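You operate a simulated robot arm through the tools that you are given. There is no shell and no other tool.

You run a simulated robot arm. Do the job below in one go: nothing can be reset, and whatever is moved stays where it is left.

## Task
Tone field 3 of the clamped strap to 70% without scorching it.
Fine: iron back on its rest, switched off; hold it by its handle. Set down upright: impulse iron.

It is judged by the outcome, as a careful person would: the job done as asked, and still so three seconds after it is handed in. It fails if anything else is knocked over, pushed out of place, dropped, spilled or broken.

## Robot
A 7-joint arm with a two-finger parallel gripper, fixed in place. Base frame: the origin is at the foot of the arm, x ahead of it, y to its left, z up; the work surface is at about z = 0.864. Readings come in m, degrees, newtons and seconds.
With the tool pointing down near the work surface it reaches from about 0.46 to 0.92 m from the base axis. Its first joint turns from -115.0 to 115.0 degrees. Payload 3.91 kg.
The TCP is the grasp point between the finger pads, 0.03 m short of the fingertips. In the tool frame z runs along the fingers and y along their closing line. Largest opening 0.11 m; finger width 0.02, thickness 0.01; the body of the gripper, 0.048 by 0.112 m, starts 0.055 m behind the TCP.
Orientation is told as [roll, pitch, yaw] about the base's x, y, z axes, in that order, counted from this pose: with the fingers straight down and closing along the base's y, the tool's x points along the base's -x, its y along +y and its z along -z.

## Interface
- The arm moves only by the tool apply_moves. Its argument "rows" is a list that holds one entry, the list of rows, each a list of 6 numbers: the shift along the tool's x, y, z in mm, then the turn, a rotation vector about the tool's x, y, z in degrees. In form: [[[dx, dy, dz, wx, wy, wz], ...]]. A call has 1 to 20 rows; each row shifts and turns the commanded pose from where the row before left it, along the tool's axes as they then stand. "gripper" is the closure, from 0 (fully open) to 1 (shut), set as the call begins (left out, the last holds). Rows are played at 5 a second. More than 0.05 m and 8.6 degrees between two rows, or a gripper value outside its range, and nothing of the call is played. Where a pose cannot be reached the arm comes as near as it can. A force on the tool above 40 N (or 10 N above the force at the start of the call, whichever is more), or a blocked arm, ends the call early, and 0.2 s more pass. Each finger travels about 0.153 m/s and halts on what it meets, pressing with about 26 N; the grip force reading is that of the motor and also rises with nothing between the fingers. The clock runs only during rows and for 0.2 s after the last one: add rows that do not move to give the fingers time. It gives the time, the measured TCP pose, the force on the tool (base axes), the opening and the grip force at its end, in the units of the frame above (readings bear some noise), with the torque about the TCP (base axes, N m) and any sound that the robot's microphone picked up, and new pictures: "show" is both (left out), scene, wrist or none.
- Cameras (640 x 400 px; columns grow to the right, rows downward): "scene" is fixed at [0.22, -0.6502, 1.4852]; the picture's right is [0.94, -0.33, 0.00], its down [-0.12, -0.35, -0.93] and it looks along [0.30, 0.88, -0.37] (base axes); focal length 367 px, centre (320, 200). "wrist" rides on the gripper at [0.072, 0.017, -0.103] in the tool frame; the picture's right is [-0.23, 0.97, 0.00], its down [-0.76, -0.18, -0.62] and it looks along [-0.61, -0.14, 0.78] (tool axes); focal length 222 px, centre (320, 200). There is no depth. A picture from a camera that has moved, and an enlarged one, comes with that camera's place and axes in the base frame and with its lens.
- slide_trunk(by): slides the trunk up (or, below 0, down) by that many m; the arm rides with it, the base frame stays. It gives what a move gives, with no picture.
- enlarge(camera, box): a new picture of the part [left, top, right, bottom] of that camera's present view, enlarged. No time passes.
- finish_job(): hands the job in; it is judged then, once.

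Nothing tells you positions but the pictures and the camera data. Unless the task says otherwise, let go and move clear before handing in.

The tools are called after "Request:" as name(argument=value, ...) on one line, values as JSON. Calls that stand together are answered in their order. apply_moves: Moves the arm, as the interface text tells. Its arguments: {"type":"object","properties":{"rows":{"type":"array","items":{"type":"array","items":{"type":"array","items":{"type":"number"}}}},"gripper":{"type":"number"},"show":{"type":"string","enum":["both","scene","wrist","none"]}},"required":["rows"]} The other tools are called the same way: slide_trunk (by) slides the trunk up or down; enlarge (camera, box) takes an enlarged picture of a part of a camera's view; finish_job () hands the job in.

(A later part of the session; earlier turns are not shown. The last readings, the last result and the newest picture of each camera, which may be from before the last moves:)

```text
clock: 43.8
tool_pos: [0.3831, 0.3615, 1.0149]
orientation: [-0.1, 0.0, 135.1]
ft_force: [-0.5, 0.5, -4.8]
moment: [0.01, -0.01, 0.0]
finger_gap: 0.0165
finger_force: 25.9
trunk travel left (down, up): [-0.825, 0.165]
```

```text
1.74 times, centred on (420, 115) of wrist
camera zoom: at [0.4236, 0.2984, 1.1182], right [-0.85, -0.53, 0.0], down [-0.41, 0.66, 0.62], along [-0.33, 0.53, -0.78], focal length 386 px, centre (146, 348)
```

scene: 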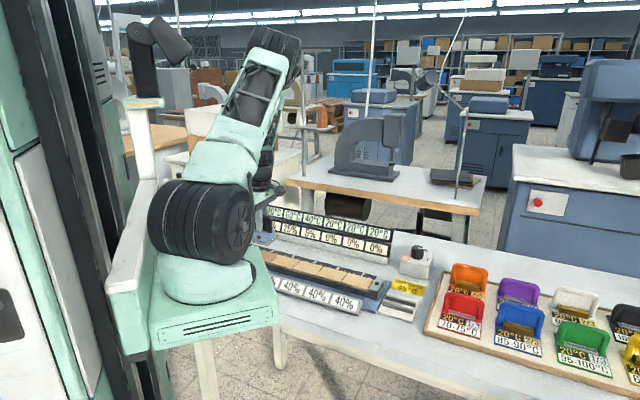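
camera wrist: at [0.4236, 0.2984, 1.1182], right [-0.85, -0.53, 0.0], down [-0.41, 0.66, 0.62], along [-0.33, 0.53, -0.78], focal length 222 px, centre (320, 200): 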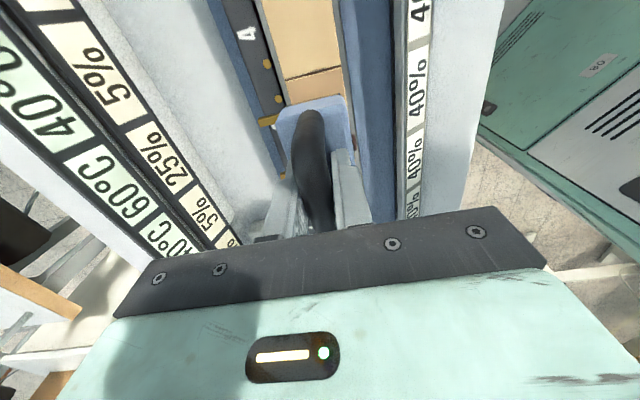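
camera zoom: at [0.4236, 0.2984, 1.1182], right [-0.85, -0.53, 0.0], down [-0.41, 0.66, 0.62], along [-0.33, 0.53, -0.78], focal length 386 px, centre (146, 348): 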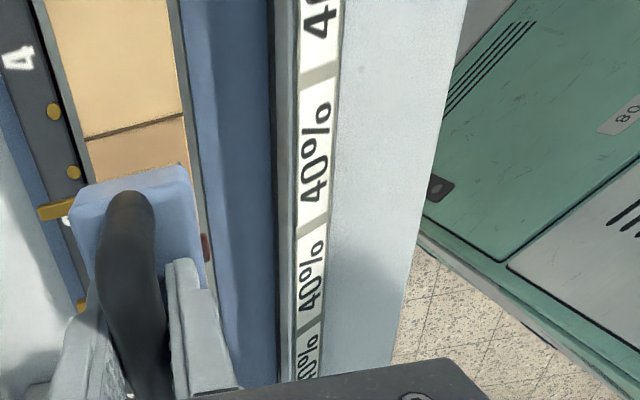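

There is no cooling with time and no change in tone, so the field state only changes per impulse. The field 3 tone must rise further, so I'll return to just above contact and then give one short, deliberate dip.

Request:
apply_moves(rows=[[[0, 0, 20, 0, 0, 0], [0, 0, 14, 0, 0, 0], [0, 0, 7, 0, 0, 0], [0, 0, 0, 0, 0, 0]]], show="both")

Request:
enlarge(camera="wrist", box=[220, 50, 420, 210])

Request:
enlarge(camera="scene", box=[250, 200, 330, 280])

```text
clock: 44.8
tool_pos: [0.3856, 0.3621, 0.972]
orientation: [-0.1, -0.1, 135.1]
ft_force: [-0.6, -0.6, -5.5]
moment: [-0.01, -0.02, 0.0]
finger_gap: 0.0166
finger_force: 26.0
trunk travel left (down, up): [-0.825, 0.165]
camera wrist: at [0.4236, 0.298, 1.0768], right [-0.85, -0.53, 0.0], down [-0.41, 0.66, 0.62], along [-0.33, 0.53, -0.78], focal length 222 px, centre (320, 200)
```

scene: 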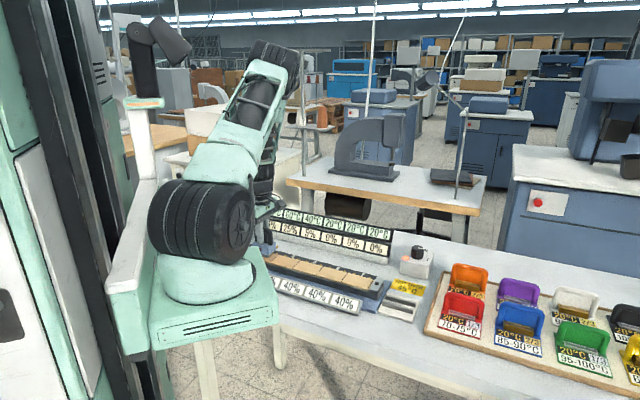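
wrist: 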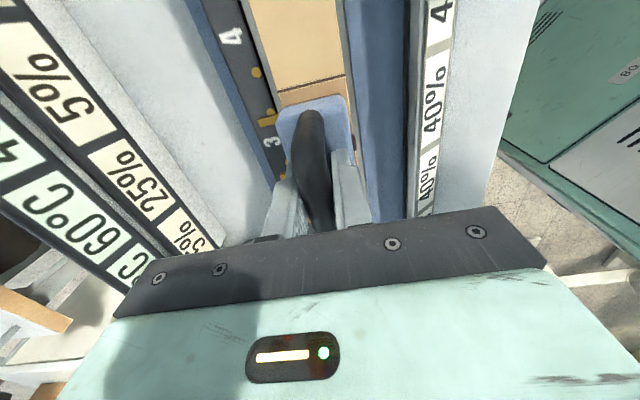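

```text
2.50 times, centred on (320, 130) of wrist
camera zoom: at [0.4236, 0.298, 1.0768], right [-0.85, -0.53, 0.0], down [-0.41, 0.66, 0.62], along [-0.33, 0.53, -0.78], focal length 555 px, centre (320, 375)
```

zoom: 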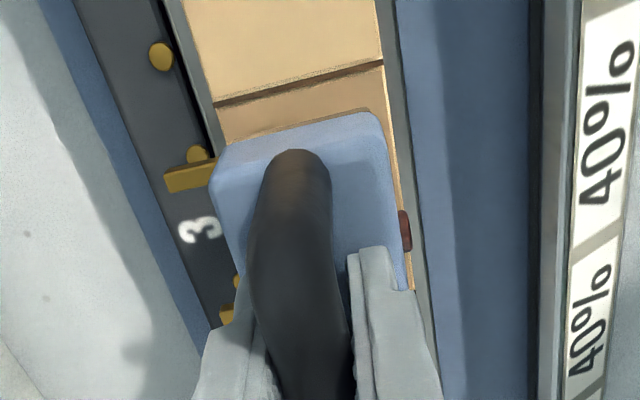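

```text
5.00 times, centred on (290, 240) of scene
camera zoom: at [0.22, -0.6502, 1.4852], right [0.94, -0.33, 0.0], down [-0.12, -0.35, -0.93], along [0.3, 0.88, -0.37], focal length 1837 px, centre (470, 0)
```

zoom: 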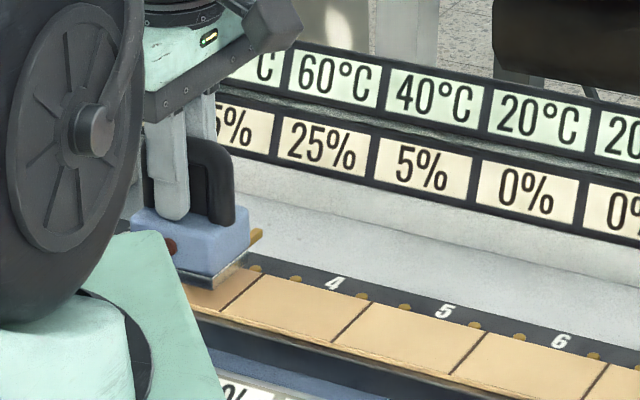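

The iron is hovering about 7 mm above the strap, still aligned, with its lamp off. Now one short dip and immediate lift.

Request:
apply_moves(rows=[[[0, 0, 8.8, 0, 0, 0], [0, 0, -30, 0, 0, 0]]], show="both")

Request:
enlarge(camera="scene", box=[250, 200, 330, 280])

Request:
enlarge(camera="wrist", box=[0, 60, 256, 260])

```text
clock: 45.4
tool_pos: [0.3827, 0.3625, 0.994]
orientation: [0.0, 0.0, 135.1]
ft_force: [-0.5, 0.5, -5.1]
moment: [0.0, 0.03, 0.04]
finger_gap: 0.0166
finger_force: 25.9
trunk travel left (down, up): [-0.825, 0.165]
camera wrist: at [0.4233, 0.2989, 1.0982], right [-0.85, -0.53, 0.0], down [-0.41, 0.66, 0.62], along [-0.33, 0.53, -0.78], focal length 222 px, centre (320, 200)
```

scene: 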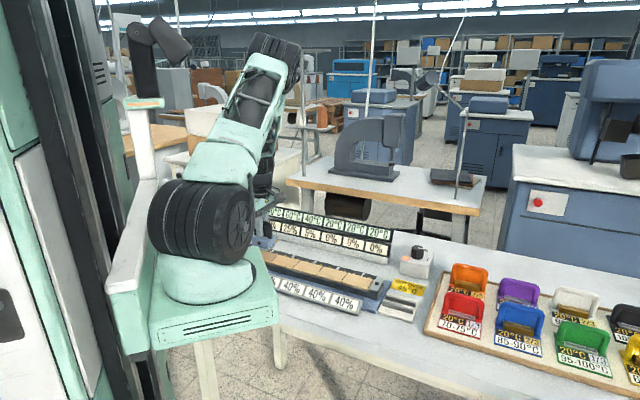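
wrist: 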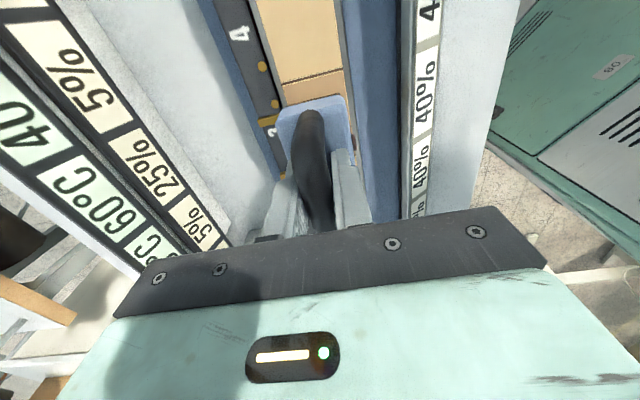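

```text
5.00 times, centred on (290, 240) of scene
camera zoom: at [0.22, -0.6502, 1.4852], right [0.94, -0.33, 0.0], down [-0.12, -0.35, -0.93], along [0.3, 0.88, -0.37], focal length 1837 px, centre (470, 0)
```

zoom: 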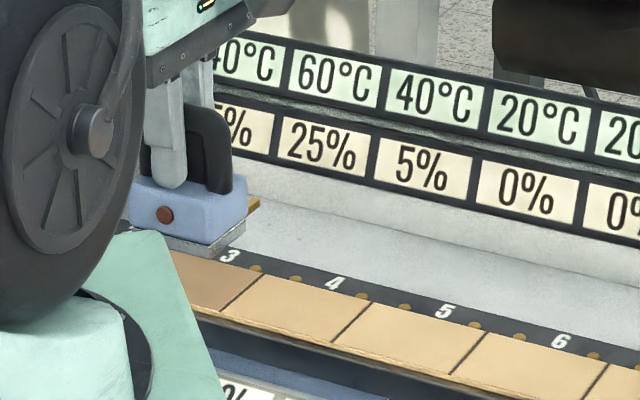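

```text
2.00 times, centred on (128, 160) of wrist
camera zoom: at [0.4233, 0.2989, 1.0982], right [-0.85, -0.53, 0.0], down [-0.41, 0.66, 0.62], along [-0.33, 0.53, -0.78], focal length 444 px, centre (704, 280)
```

zoom: 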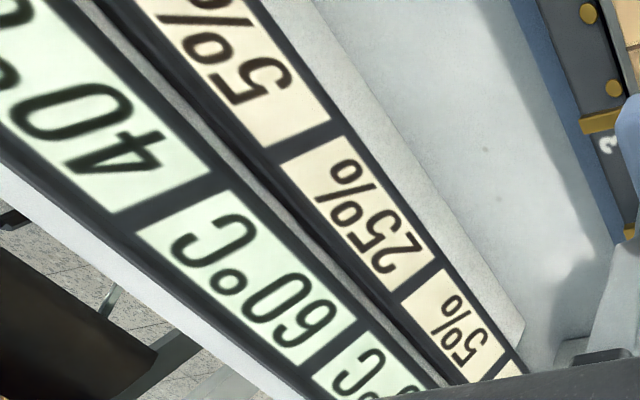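

The short dip didn't fire an impulse, so it needs a dwell. I'll approach again and hold contact slightly longer before lifting.

Request:
apply_moves(rows=[[[0, 0, 14, 0, 0, 0], [0, 0, 7, 0, 0, 0], [0, 0, 9, 0, 0, 0], [0, 0, 0, 0, 0, 0], [0, 0, -30, 0, 0, 0]]], show="both")

Request:
enlarge(camera="scene", box=[250, 200, 330, 280])

Request:
enlarge(camera="wrist", box=[0, 60, 256, 260])

```text
clock: 46.6
tool_pos: [0.3838, 0.3623, 0.9933]
orientation: [0.0, 0.0, 135.0]
ft_force: [-0.4, 0.4, -5.4]
moment: [-0.01, 0.02, 0.01]
finger_gap: 0.0164
finger_force: 25.5
trunk travel left (down, up): [-0.825, 0.165]
camera wrist: at [0.4237, 0.2995, 1.0977], right [-0.85, -0.53, 0.0], down [-0.41, 0.66, 0.62], along [-0.33, 0.53, -0.78], focal length 222 px, centre (320, 200)
```

scene: 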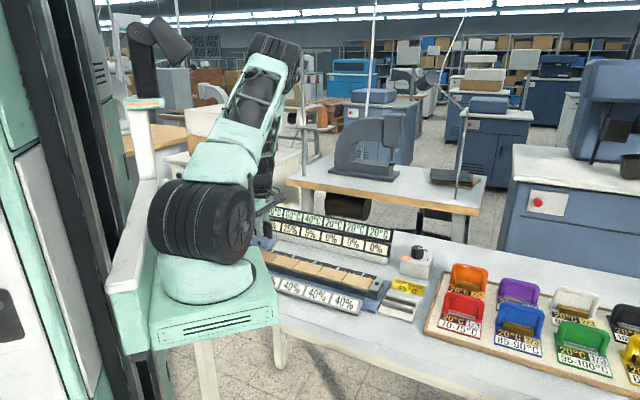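
wrist: 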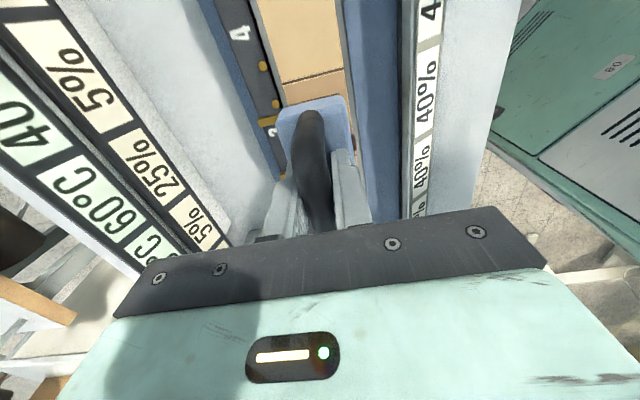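

```text
5.00 times, centred on (290, 240) of scene
camera zoom: at [0.22, -0.6502, 1.4852], right [0.94, -0.33, 0.0], down [-0.12, -0.35, -0.93], along [0.3, 0.88, -0.37], focal length 1837 px, centre (470, 0)
```

zoom: 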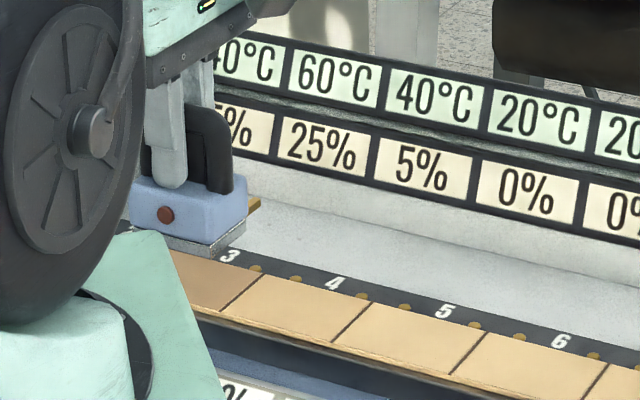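

```text
2.00 times, centred on (128, 160) of wrist
camera zoom: at [0.4237, 0.2995, 1.0977], right [-0.85, -0.53, 0.0], down [-0.41, 0.66, 0.62], along [-0.33, 0.53, -0.78], focal length 444 px, centre (704, 280)
```

zoom: 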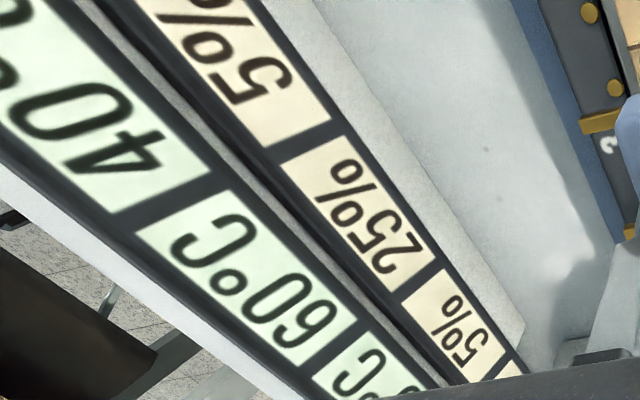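

Still no impulse, so the dwell must be nearer the first contact's half second. I'll repeat with one more held row.

Request:
apply_moves(rows=[[[0, 0, 14, 0, 0, 0], [0, 0, 7, 0, 0, 0], [0, 0, 9.3, 0, 0, 0], [0, 0, 0, 0, 0, 0], [0, 0, 0, 0, 0, 0], [0, 0, -30.3, 0, 0, 0]]], show="both")

Request:
enlarge(camera="scene", box=[250, 200, 330, 280])

Request:
enlarge(camera="wrist", box=[0, 60, 256, 260])

```text
clock: 48.0
tool_pos: [0.3844, 0.3628, 0.994]
orientation: [0.1, 0.0, 135.1]
ft_force: [0.3, 0.0, -6.4]
moment: [0.02, 0.0, 0.01]
finger_gap: 0.0165
finger_force: 26.1
trunk travel left (down, up): [-0.825, 0.165]
camera wrist: at [0.4236, 0.2988, 1.0976], right [-0.85, -0.53, 0.0], down [-0.41, 0.66, 0.62], along [-0.33, 0.53, -0.78], focal length 222 px, centre (320, 200)
```

scene: 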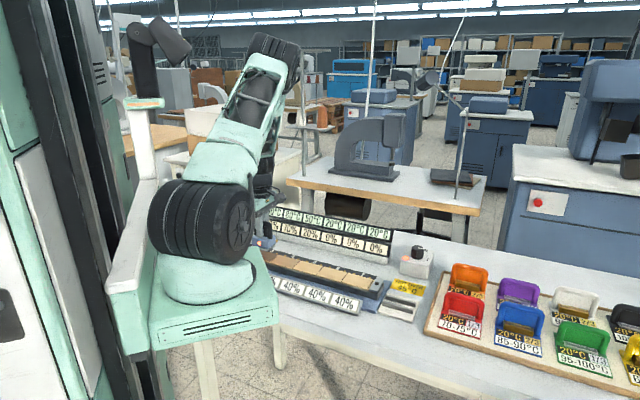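
wrist: 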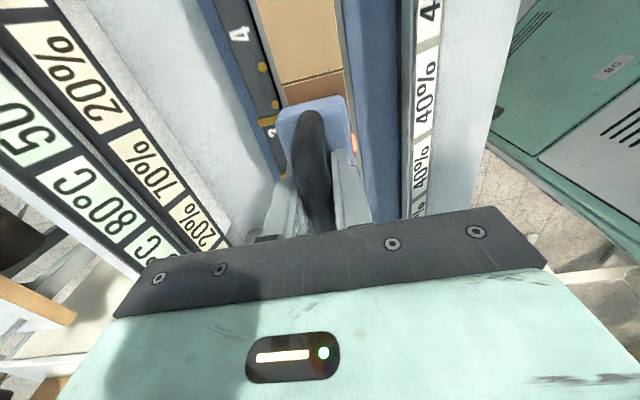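

```text
5.00 times, centred on (290, 240) of scene
camera zoom: at [0.22, -0.6502, 1.4852], right [0.94, -0.33, 0.0], down [-0.12, -0.35, -0.93], along [0.3, 0.88, -0.37], focal length 1837 px, centre (470, 0)
```

zoom: 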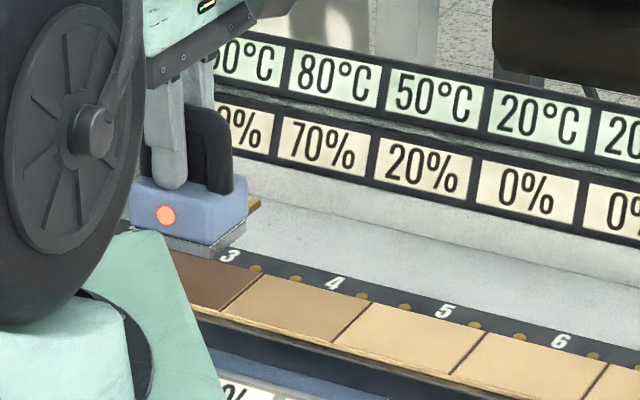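

```text
2.00 times, centred on (128, 160) of wrist
camera zoom: at [0.4236, 0.2988, 1.0976], right [-0.85, -0.53, 0.0], down [-0.41, 0.66, 0.62], along [-0.33, 0.53, -0.78], focal length 444 px, centre (704, 280)
```

zoom: 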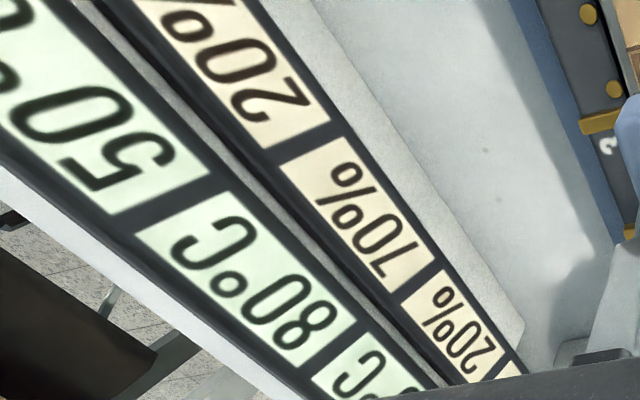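

Field 3 now reads exactly 70% at 80°C, with neighbours at 20%, so toning is done. I'll lift clear and check how the iron sits in the grip before carrying it back.

Request:
apply_moves(rows=[[[0, 0, -18, 0, 0, 0], [0, 0, -18, 0, 0, 0], [0, 0, 0, 0, 0, 0]]], show="both")

Request:
enlarge(camera="wrist", box=[220, 50, 420, 210])

Request:
enlarge(camera="scene", box=[240, 190, 320, 270])

```text
clock: 48.8
tool_pos: [0.384, 0.3612, 1.0301]
orientation: [0.0, 0.0, 135.1]
ft_force: [0.1, -0.3, -5.6]
moment: [-0.02, 0.03, 0.01]
finger_gap: 0.0167
finger_force: 25.7
trunk travel left (down, up): [-0.825, 0.165]
camera wrist: at [0.4236, 0.2986, 1.1342], right [-0.85, -0.53, 0.0], down [-0.41, 0.66, 0.62], along [-0.33, 0.53, -0.78], focal length 222 px, centre (320, 200)
```

scene: 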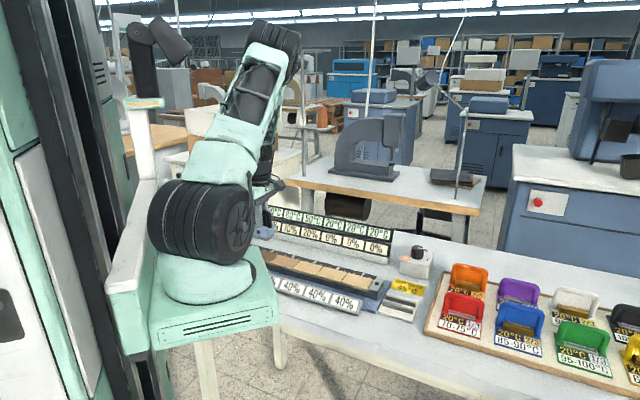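
wrist: 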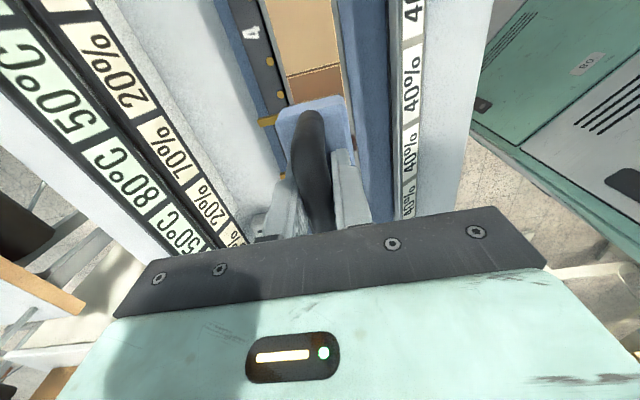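

```text
2.50 times, centred on (320, 130) of wrist
camera zoom: at [0.4236, 0.2986, 1.1342], right [-0.85, -0.53, 0.0], down [-0.41, 0.66, 0.62], along [-0.33, 0.53, -0.78], focal length 555 px, centre (320, 375)
```

zoom: 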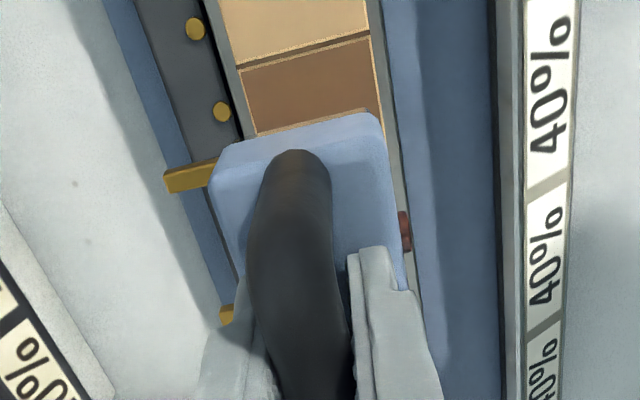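

```text
5.00 times, centred on (280, 230) of scene
camera zoom: at [0.22, -0.6502, 1.4852], right [0.94, -0.33, 0.0], down [-0.12, -0.35, -0.93], along [0.3, 0.88, -0.37], focal length 1837 px, centre (520, 50)
```

zoom: 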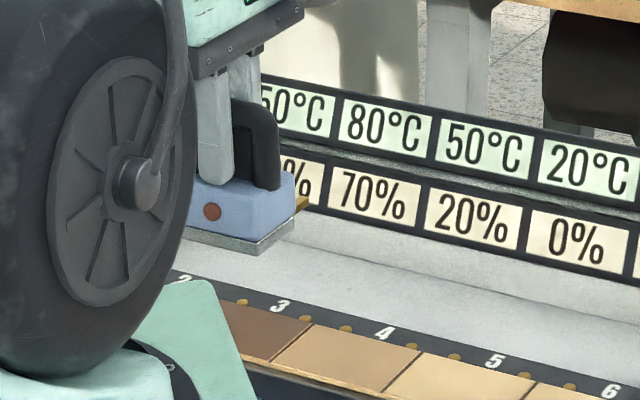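

The iron sits level in the grip and the display holds 70%. I'll carry it back along the same path to above its rest.

Request:
apply_moves(rows=[[[24, 1.5, 0, 0, 0, 0], [38, 2.3, 0, 0, 0, 0], [40, 2.4, 0, 0, 0, 0], [40, 2.4, 0, 0, 0, 0], [40, 2.4, 0, 0, 0, 0], [40, 2.4, 0, 0, 0, 0], [40, 2.4, 0, 0, 0, 0], [40, 2.4, 0, 0, 0, 0], [40, 2.4, 0, 0, 0, 0], [40, 2.4, 0, 0, 0, 0], [35, 2.1, 0, 0, 0, 0], [20.2, 1.2, 0, 0, 0, 0], [0, 0, 0, 0, 0, 0]]], show="both")

Request:
enlarge(camera="wrist", box=[220, 50, 420, 210])

Request:
enlarge(camera="scene", box=[366, 220, 436, 310])

Request:
enlarge(camera="scene", box=[240, 190, 400, 310])

```text
clock: 51.6
tool_pos: [0.675, 0.0346, 1.0292]
orientation: [0.0, 0.0, 135.1]
ft_force: [-0.3, 0.3, -5.5]
moment: [-0.02, 0.02, 0.02]
finger_gap: 0.0166
finger_force: 25.2
trunk travel left (down, up): [-0.825, 0.165]
camera wrist: at [0.7154, -0.0281, 1.1335], right [-0.85, -0.53, 0.0], down [-0.41, 0.66, 0.62], along [-0.33, 0.53, -0.78], focal length 222 px, centre (320, 200)
```

scene: 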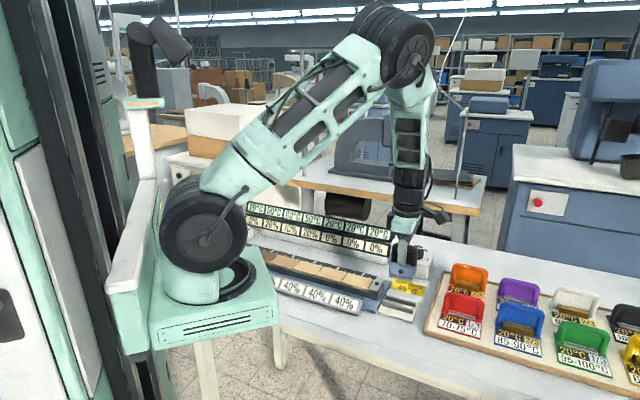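
wrist: 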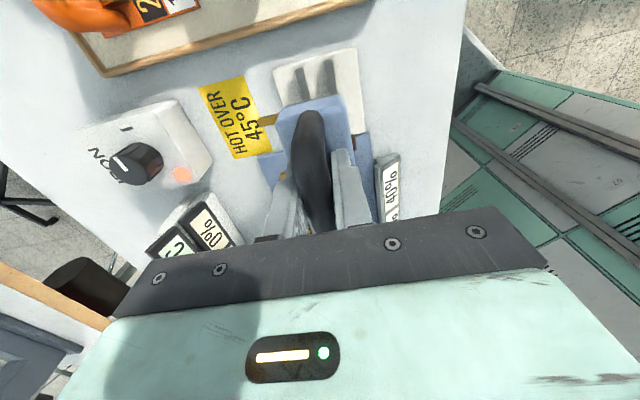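

```text
2.50 times, centred on (320, 130) of wrist
camera zoom: at [0.7154, -0.0281, 1.1335], right [-0.85, -0.53, 0.0], down [-0.41, 0.66, 0.62], along [-0.33, 0.53, -0.78], focal length 555 px, centre (320, 375)
```

zoom: 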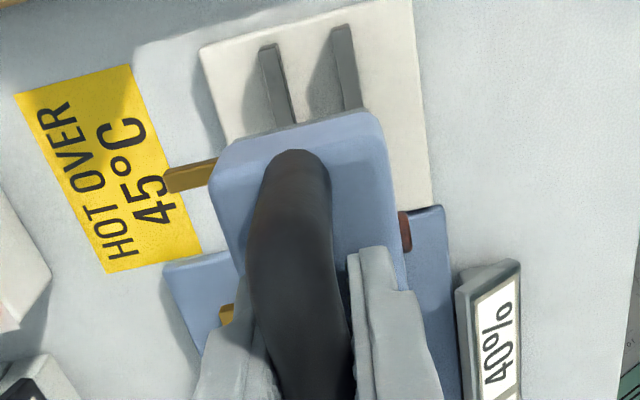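

```text
4.44 times, centred on (401, 265) of scene
camera zoom: at [0.22, -0.6502, 1.4852], right [0.94, -0.33, 0.0], down [-0.12, -0.35, -0.93], along [0.3, 0.88, -0.37], focal length 1633 px, centre (-40, -89)
```

zoom: 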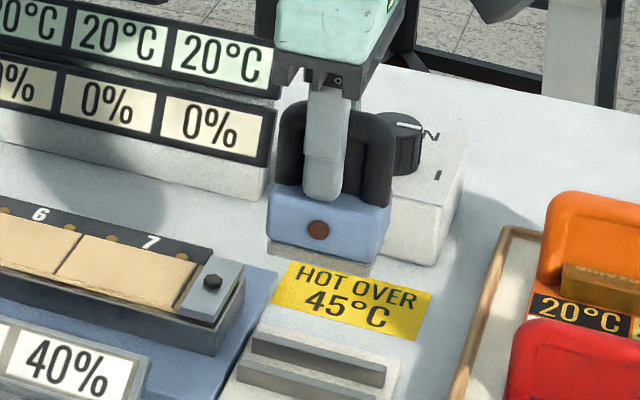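

```text
3.33 times, centred on (320, 250) of scene
camera zoom: at [0.22, -0.6502, 1.4852], right [0.94, -0.33, 0.0], down [-0.12, -0.35, -0.93], along [0.3, 0.88, -0.37], focal length 1225 px, centre (320, 33)
```

zoom: 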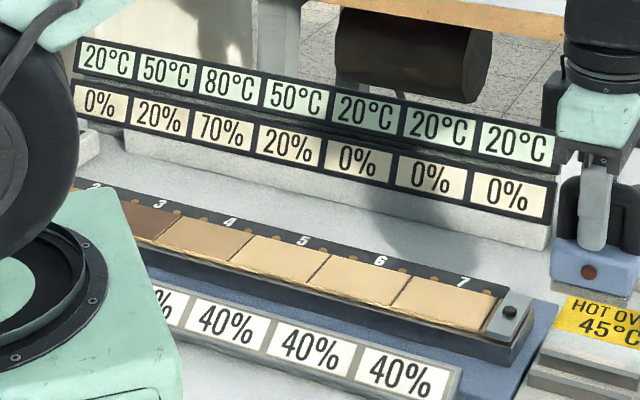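

The iron is back above its rest in the same attitude as at lift-off, and the board shows field 3 at 70%. I'll lower to about 10 mm above the rest bars.

Request:
apply_moves(rows=[[[0, 0, 20, 0, 0, 0], [0, 0, 20, 0, 0, 0], [0, 0, 14, 0, 0, 0], [0, 0, 10, 0, 0, 0], [0, 0, 0, 0, 0, 0]]], show="both")

Request:
enlarge(camera="wrist", box=[220, 50, 420, 210])

Request:
enlarge(camera="scene", box=[366, 240, 436, 320])

```text
clock: 52.8
tool_pos: [0.6759, 0.0352, 0.9662]
orientation: [0.0, 0.1, 135.0]
ft_force: [-0.1, -0.1, -5.3]
moment: [0.01, 0.02, -0.01]
finger_gap: 0.0166
finger_force: 25.9
trunk travel left (down, up): [-0.825, 0.165]
camera wrist: at [0.7152, -0.0284, 1.0693], right [-0.85, -0.53, 0.0], down [-0.41, 0.66, 0.62], along [-0.33, 0.53, -0.78], focal length 222 px, centre (320, 200)
```

scene: 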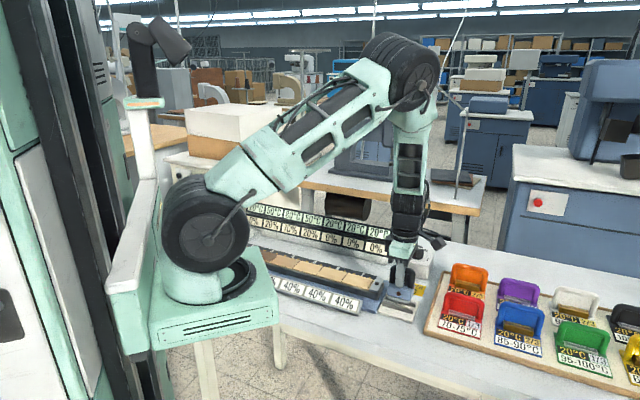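
wrist: 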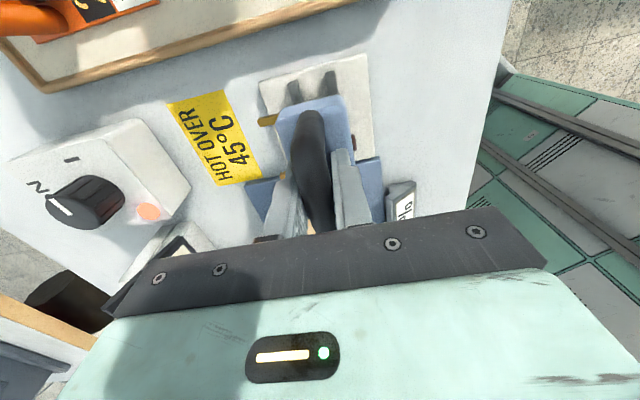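

```text
2.50 times, centred on (320, 130) of wrist
camera zoom: at [0.7152, -0.0284, 1.0693], right [-0.85, -0.53, 0.0], down [-0.41, 0.66, 0.62], along [-0.33, 0.53, -0.78], focal length 555 px, centre (320, 375)
```

zoom: 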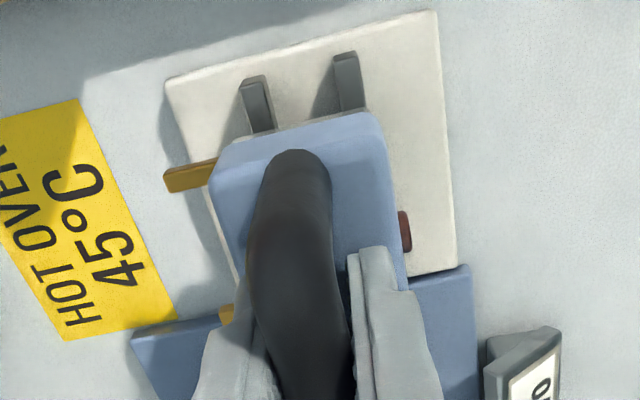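

```text
5.00 times, centred on (401, 280) of scene
camera zoom: at [0.22, -0.6502, 1.4852], right [0.94, -0.33, 0.0], down [-0.12, -0.35, -0.93], along [0.3, 0.88, -0.37], focal length 1837 px, centre (-85, -200)
```

zoom: 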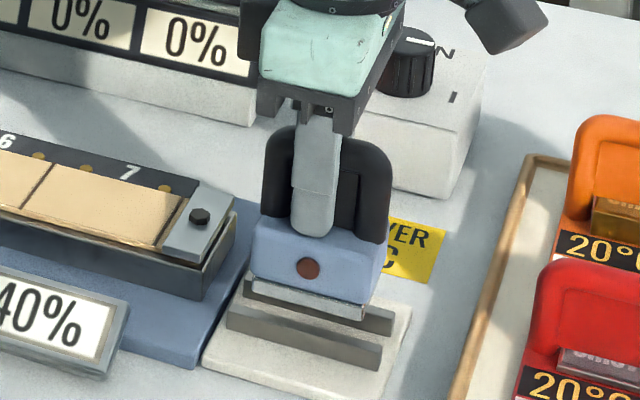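

The iron is poised about 12 mm above the rest bars and lined up as it was. I'll lower slowly and watch the force.

Request:
apply_moves(rows=[[[0, 0, 3, 0, 0, 0], [0, 0, 3, 0, 0, 0], [0, 0, 2, 0, 0, 0], [0, 0, 1.5, 0, 0, 0], [0, 0, 1, 0, 0, 0], [0, 0, 0, 0, 0, 0]]], show="none")

```text
clock: 54.2
tool_pos: [0.6764, 0.0359, 0.9563]
orientation: [0.1, 0.1, 135.1]
ft_force: [0.1, 0.0, -4.9]
moment: [0.02, 0.04, 0.0]
finger_gap: 0.0167
finger_force: 25.6
trunk travel left (down, up): [-0.825, 0.165]
```

Still no contact at z = 0.956. I'll continue down in small steps.

Request:
apply_moves(rows=[[[0, 0, 0.7, 0, 0, 0], [0, 0, 0.7, 0, 0, 0], [0, 0, 0, 0, 0, 0]]], show="both")

Request:
enlarge(camera="scene", box=[366, 240, 436, 320])

Request:
enlarge(camera="wrist", box=[220, 50, 420, 210])

```text
clock: 55.0
tool_pos: [0.6746, 0.0341, 0.9532]
orientation: [-0.1, 0.0, 135.1]
ft_force: [0.4, 1.0, -5.8]
moment: [-0.01, 0.05, 0.02]
finger_gap: 0.0164
finger_force: 26.3
trunk travel left (down, up): [-0.825, 0.165]
camera wrist: at [0.7148, -0.0285, 1.0575], right [-0.85, -0.53, 0.0], down [-0.41, 0.66, 0.62], along [-0.33, 0.53, -0.78], focal length 222 px, centre (320, 200)
```

scene: 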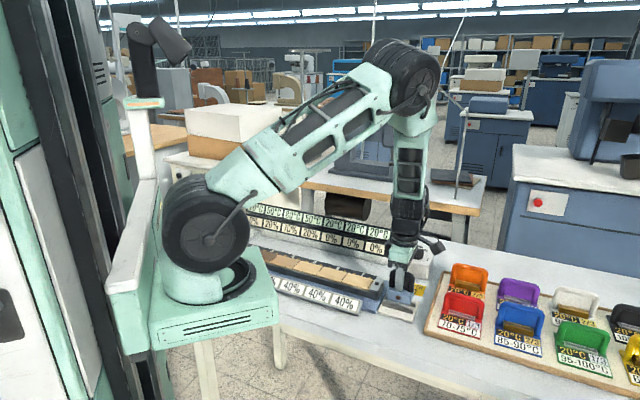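
wrist: 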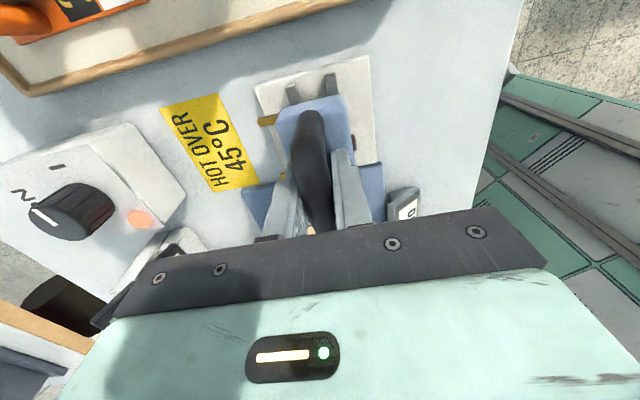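

```text
5.00 times, centred on (401, 280) of scene
camera zoom: at [0.22, -0.6502, 1.4852], right [0.94, -0.33, 0.0], down [-0.12, -0.35, -0.93], along [0.3, 0.88, -0.37], focal length 1837 px, centre (-85, -200)
```

zoom: 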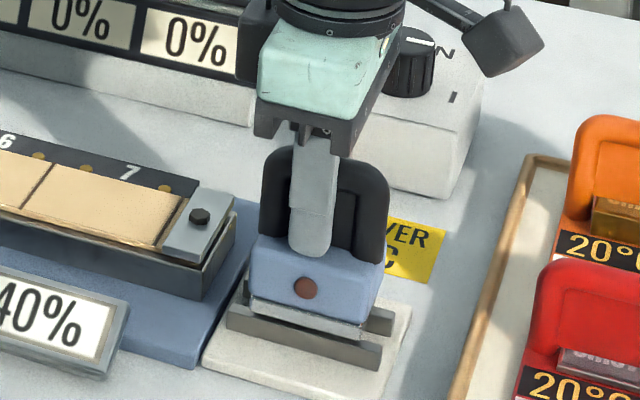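

```text
2.50 times, centred on (320, 130) of wrist
camera zoom: at [0.7148, -0.0285, 1.0575], right [-0.85, -0.53, 0.0], down [-0.41, 0.66, 0.62], along [-0.33, 0.53, -0.78], focal length 555 px, centre (320, 375)
```

zoom: 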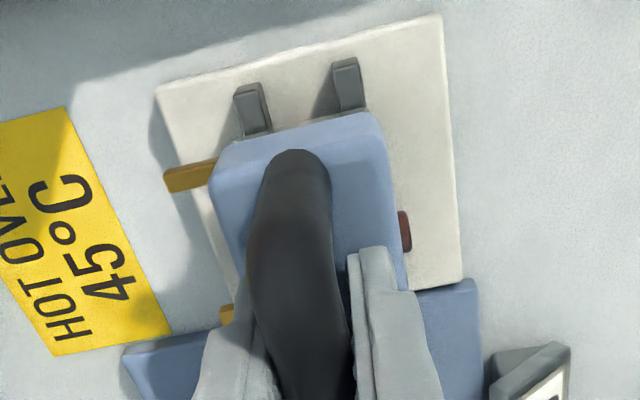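

The iron seems to have slid up a couple of millimetres in the grip during pressing, so it isn't quite touching yet. I'll lower further in small steps until the force drops.

Request:
apply_moves(rows=[[[0, 0, 0.7, 0, 0, 0], [0, 0, 0.7, 0, 0, 0], [0, 0, 0, 0, 0, 0]]], show="none")

Request:
apply_moves(rows=[[[0, 0, 0.5, 0, 0, 0], [0, 0, 0.5, 0, 0, 0], [0, 0, 0, 0, 0, 0]]], show="none")

```text
clock: 55.8
tool_pos: [0.6744, 0.0342, 0.9527]
orientation: [0.1, 0.1, 135.0]
ft_force: [0.3, -0.3, -5.0]
moment: [-0.03, -0.01, 0.04]
finger_gap: 0.0167
finger_force: 26.1
trunk travel left (down, up): [-0.825, 0.165]
```

```text
clock: 56.6
tool_pos: [0.6753, 0.0338, 0.9514]
orientation: [-0.1, 0.0, 135.1]
ft_force: [0.0, -0.2, -5.4]
moment: [0.0, 0.02, -0.01]
finger_gap: 0.0169
finger_force: 26.1
trunk travel left (down, up): [-0.825, 0.165]
```

No contact yet at z ≈ 0.9515. Continuing down gently with a check on the picture.

Request:
apply_moves(rows=[[[0, 0, 0.5, 0, 0, 0], [0, 0, 0.5, 0, 0, 0], [0, 0, 0, 0, 0, 0]]], show="none")

Request:
enlarge(camera="scene", box=[376, 260, 426, 320])

```text
clock: 57.4
tool_pos: [0.6753, 0.035, 0.9507]
orientation: [0.0, 0.0, 135.2]
ft_force: [-2.0, -1.0, 1.4]
moment: [-0.03, 0.04, 0.01]
finger_gap: 0.0167
finger_force: 25.9
trunk travel left (down, up): [-0.825, 0.165]
```

```text
6.67 times, centred on (401, 290) of scene
camera zoom: at [0.22, -0.6502, 1.4852], right [0.94, -0.33, 0.0], down [-0.12, -0.35, -0.93], along [0.3, 0.88, -0.37], focal length 2449 px, centre (-220, -400)
```

zoom: 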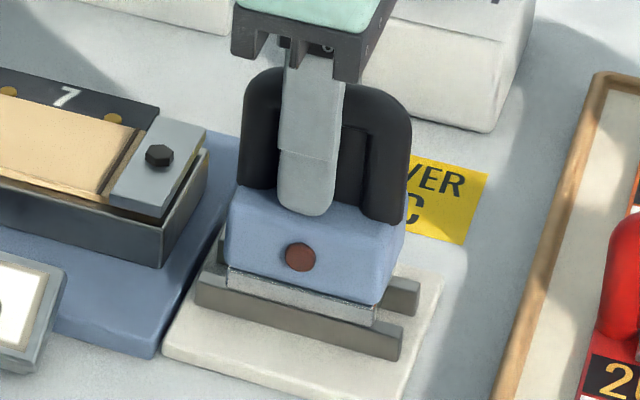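

The force shows the iron's weight is now on the rest. I'll open the fingers and hold still to let it settle.

Request:
apply_moves(rows=[[[0, 0, 0, 0, 0, 0], [0, 0, 0, 0, 0, 0], [0, 0, 0, 0, 0, 0], [0, 0, 0, 0, 0, 0]]], gripper=0, show="both")

Request:
enlarge(camera="scene", box=[366, 240, 436, 320])

Request:
enlarge(camera="wrist", box=[220, 50, 420, 210])

```text
clock: 58.4
tool_pos: [0.6761, 0.0349, 0.9506]
orientation: [0.0, 0.1, 135.1]
ft_force: [-0.1, 0.2, -0.4]
moment: [0.01, -0.01, -0.04]
finger_gap: 0.1098
finger_force: 0.0
trunk travel left (down, up): [-0.825, 0.165]
camera wrist: at [0.7147, -0.0286, 1.0544], right [-0.85, -0.53, 0.0], down [-0.41, 0.66, 0.62], along [-0.33, 0.53, -0.78], focal length 222 px, centre (320, 200)
```

scene: 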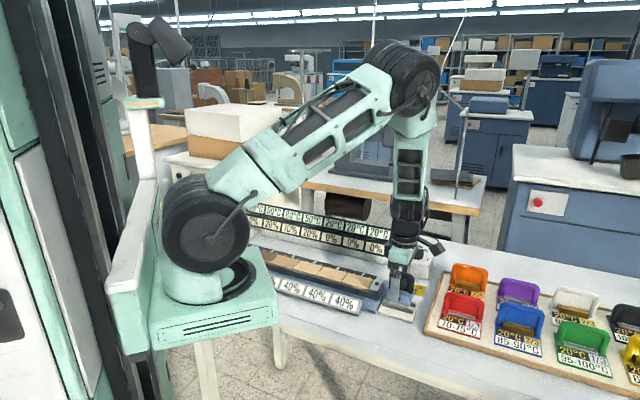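
wrist: 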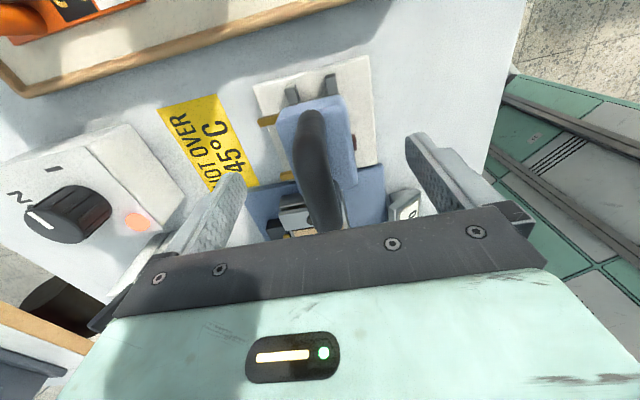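

```text
5.00 times, centred on (401, 280) of scene
camera zoom: at [0.22, -0.6502, 1.4852], right [0.94, -0.33, 0.0], down [-0.12, -0.35, -0.93], along [0.3, 0.88, -0.37], focal length 1837 px, centre (-85, -200)
```

zoom: 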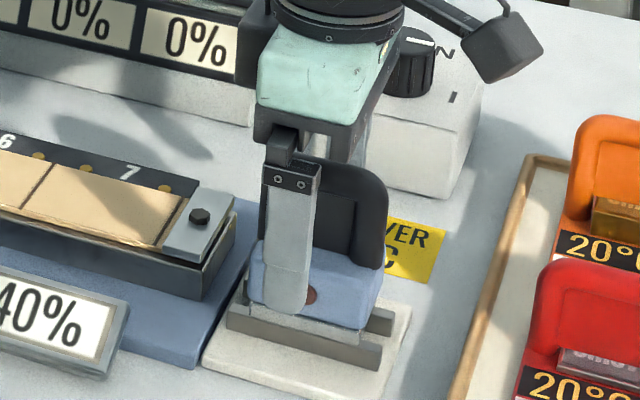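

```text
2.50 times, centred on (320, 130) of wrist
camera zoom: at [0.7147, -0.0286, 1.0544], right [-0.85, -0.53, 0.0], down [-0.41, 0.66, 0.62], along [-0.33, 0.53, -0.78], focal length 555 px, centre (320, 375)
```

zoom: 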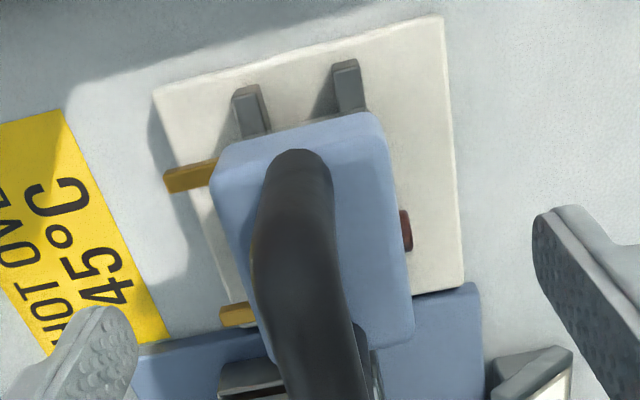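

The iron stands on its rest with its lamp dark. I'll rise straight up, move over the knob and turn the tool to be ready for turning it back.

Request:
apply_moves(rows=[[[0, 0, -20, 0, 0, 0], [0, 0, -40, 0, 0, 0], [0, 0, -49, 0, 0, 0], [0.3, -39.5, 0, 0, 0, 0], [0.3, -39.5, 0, 0, 0, 0], [0.3, -39.5, 0, 0, 0, 0], [0.3, -39.5, 0, 0, 0, 0], [0.1, -39.5, 0, 0, 0, 0], [0, 0, 0, 0, 0, 8.1], [0, 0, 0, 0, 0, 8.1], [0, 0, 0, 0, 0, 8.1], [0, 0, 0, 0, 0, 8.1], [0, 0, 0, 0, 0, 8.1], [0, 0, 0, 0, 0, 8.1], [0, 0, 0, 0, 0, 8.1], [0, 0, 0, 0, 0, 8.1], [0, 0, 0, 0, 0, 8.1], [0, 0, 0, 0, 0, 8.1], [0, 0, 0, 0, 0, 8.1], [0, 0, 0, 0, 0, 0]]], show="both")

Request:
enlarge(camera="wrist", box=[256, 70, 384, 150])

Request:
enlarge(camera="scene", box=[360, 220, 460, 320])

```text
clock: 62.6
tool_pos: [0.8157, 0.174, 1.06]
orientation: [0.1, 0.0, 45.9]
ft_force: [-1.1, -0.2, 0.2]
moment: [0.0, -0.03, 0.02]
finger_gap: 0.1101
finger_force: 0.0
trunk travel left (down, up): [-0.825, 0.165]
camera wrist: at [0.753, 0.1334, 1.1635], right [-0.54, 0.84, 0.0], down [0.66, 0.42, 0.62], along [0.52, 0.34, -0.78], focal length 222 px, centre (320, 200)
```

scene: 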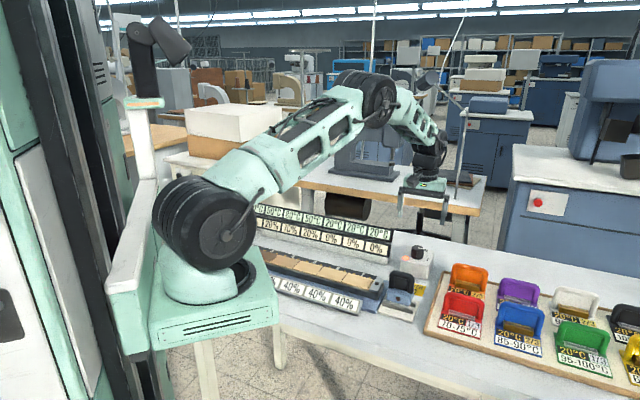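
wrist: 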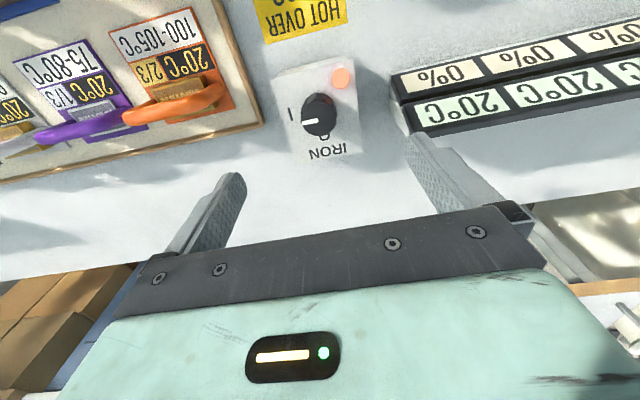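

```text
5.00 times, centred on (320, 110) of wrist
camera zoom: at [0.753, 0.1334, 1.1635], right [-0.54, 0.84, 0.0], down [0.66, 0.42, 0.62], along [0.52, 0.34, -0.78], focal length 1111 px, centre (320, 650)
```

zoom: 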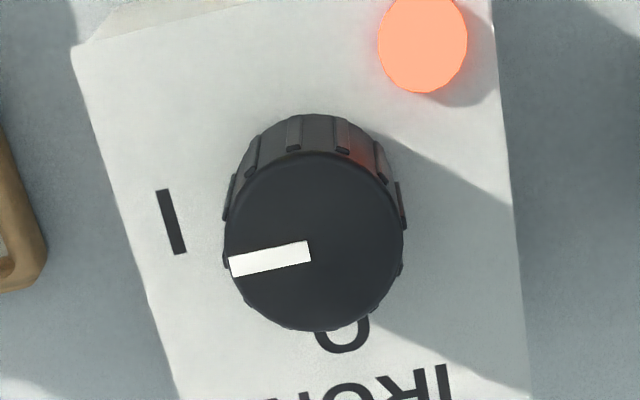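

```text
4.00 times, centred on (410, 270) of scene
camera zoom: at [0.22, -0.6502, 1.4852], right [0.94, -0.33, 0.0], down [-0.12, -0.35, -0.93], along [0.3, 0.88, -0.37], focal length 1470 px, centre (-40, -80)
```

zoom: 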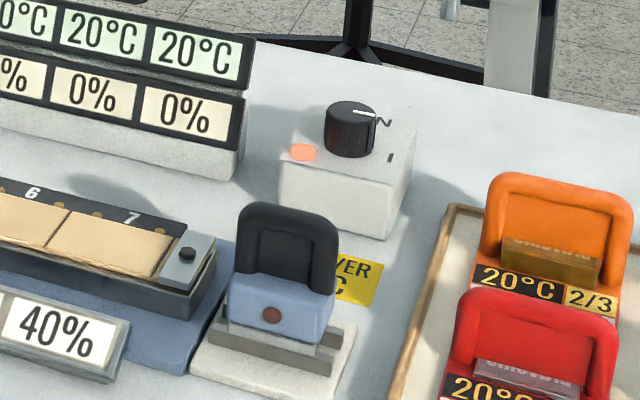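

The iron looks just as it did originally, and the knob is 2 mm off centre. I'll correct that, come down around the knob, and close.

Request:
apply_moves(rows=[[[-2, -1, 30, 0, 0, 0], [0, 0, 40, 0, 0, 0], [0, 0, 25, 0, 0, 0], [0, 0, 15, 0, 0, 0], [0, 0, 0, 0, 0, 0]]], show="wrist")

Request:
enlarge(camera="wrist", box=[220, 80, 420, 205])

```text
clock: 63.8
tool_pos: [0.8189, 0.1742, 0.9486]
orientation: [0.0, -0.1, 45.9]
ft_force: [0.0, -0.8, 0.4]
moment: [-0.01, 0.02, 0.0]
finger_gap: 0.1097
finger_force: 0.0
trunk travel left (down, up): [-0.825, 0.165]
camera wrist: at [0.7556, 0.1337, 1.0533], right [-0.54, 0.84, 0.0], down [0.66, 0.42, 0.62], along [0.52, 0.34, -0.78], focal length 222 px, centre (320, 200)
```

wrist: 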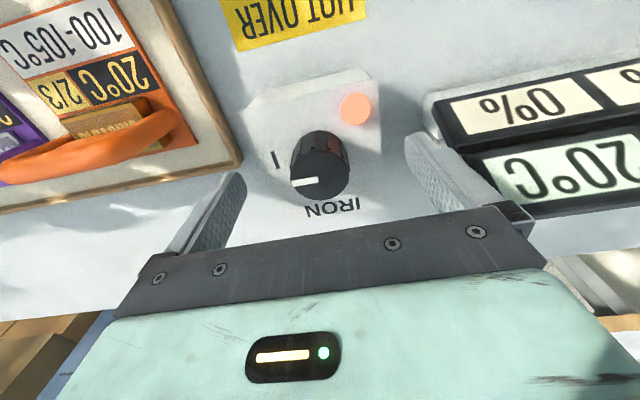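

```text
3.20 times, centred on (320, 142) of wrist
camera zoom: at [0.7556, 0.1337, 1.0533], right [-0.54, 0.84, 0.0], down [0.66, 0.42, 0.62], along [0.52, 0.34, -0.78], focal length 711 px, centre (320, 384)
```

zoom: 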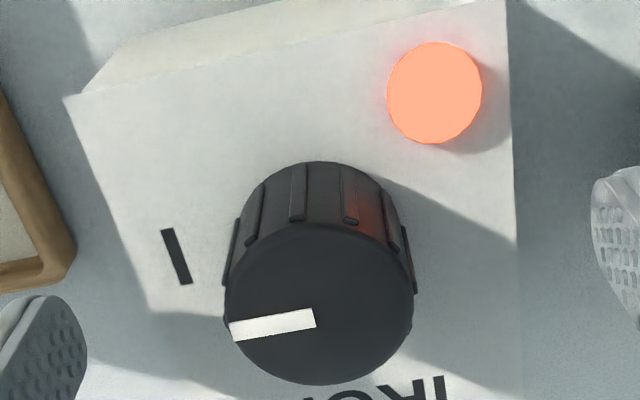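

The knob is centred. I'll close on it and turn it 90° back to O.

Request:
apply_moves(rows=[[[0, 0, 0, 0, 0, 0], [0, 0, 0, 0, 0, 0], [0, 0, 0, 0, 0, 0], [0, 0, 0, 0, 0, -8.2], [0, 0, 0, 0, 0, -8.2], [0, 0, 0, 0, 0, -8.2], [0, 0, 0, 0, 0, -8.2], [0, 0, 0, 0, 0, -8.2], [0, 0, 0, 0, 0, -8.2], [0, 0, 0, 0, 0, -8.2], [0, 0, 0, 0, 0, -8.2], [0, 0, 0, 0, 0, -8.2], [0, 0, 0, 0, 0, -8.2], [0, 0, 0, 0, 0, -8.0], [0, 0, 0, 0, 0, 0]]], gripper=1, show="both")

Request:
enlarge(camera="wrist", box=[220, 80, 420, 205])

Request:
enlarge(camera="scene", box=[360, 220, 460, 320])

```text
clock: 67.0
tool_pos: [0.8151, 0.1746, 0.9491]
orientation: [0.2, -0.2, 136.1]
ft_force: [-26.4, -2.7, -0.8]
moment: [-0.48, 0.35, -0.09]
finger_gap: 0.0353
finger_force: 45.0
trunk travel left (down, up): [-0.825, 0.165]
camera wrist: at [0.8566, 0.1119, 1.0534], right [-0.84, -0.54, 0.0], down [-0.42, 0.66, 0.62], along [-0.34, 0.52, -0.78], focal length 222 px, centre (320, 200)
```

scene: 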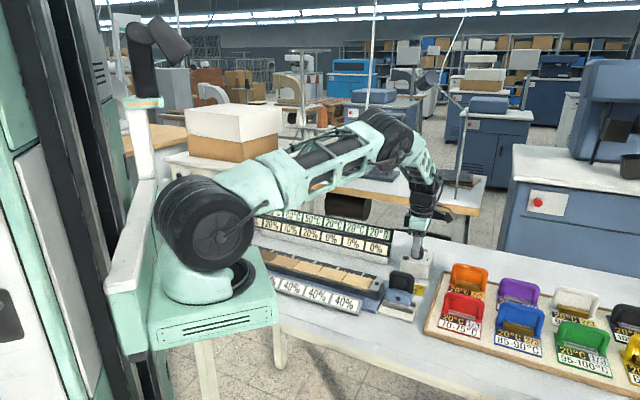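
wrist: 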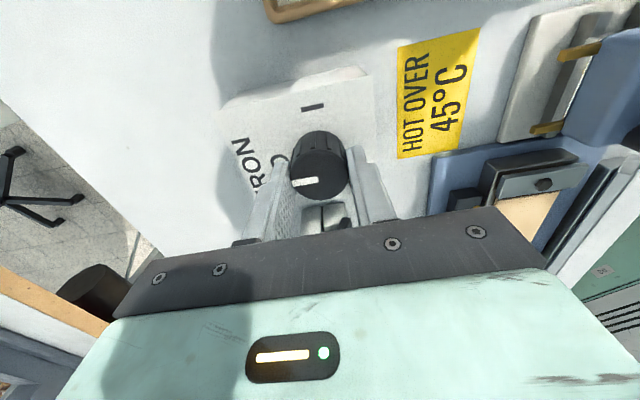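

```text
3.20 times, centred on (320, 142) of wrist
camera zoom: at [0.8566, 0.1119, 1.0534], right [-0.84, -0.54, 0.0], down [-0.42, 0.66, 0.62], along [-0.34, 0.52, -0.78], focal length 711 px, centre (320, 384)
```

zoom: 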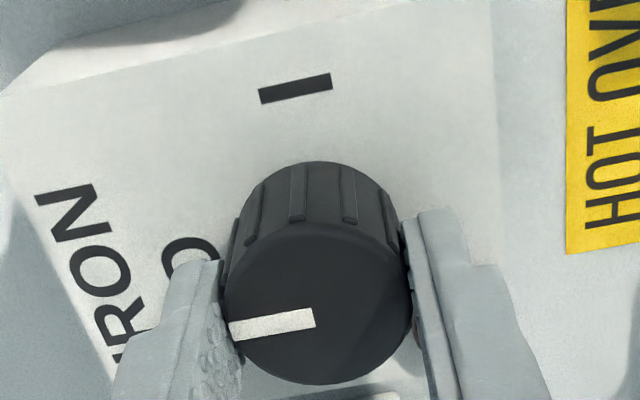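

```text
4.00 times, centred on (410, 270) of scene
camera zoom: at [0.22, -0.6502, 1.4852], right [0.94, -0.33, 0.0], down [-0.12, -0.35, -0.93], along [0.3, 0.88, -0.37], focal length 1470 px, centre (-40, -80)
```

zoom: 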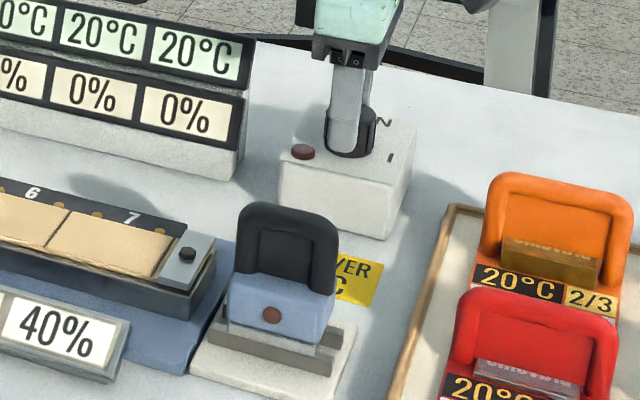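

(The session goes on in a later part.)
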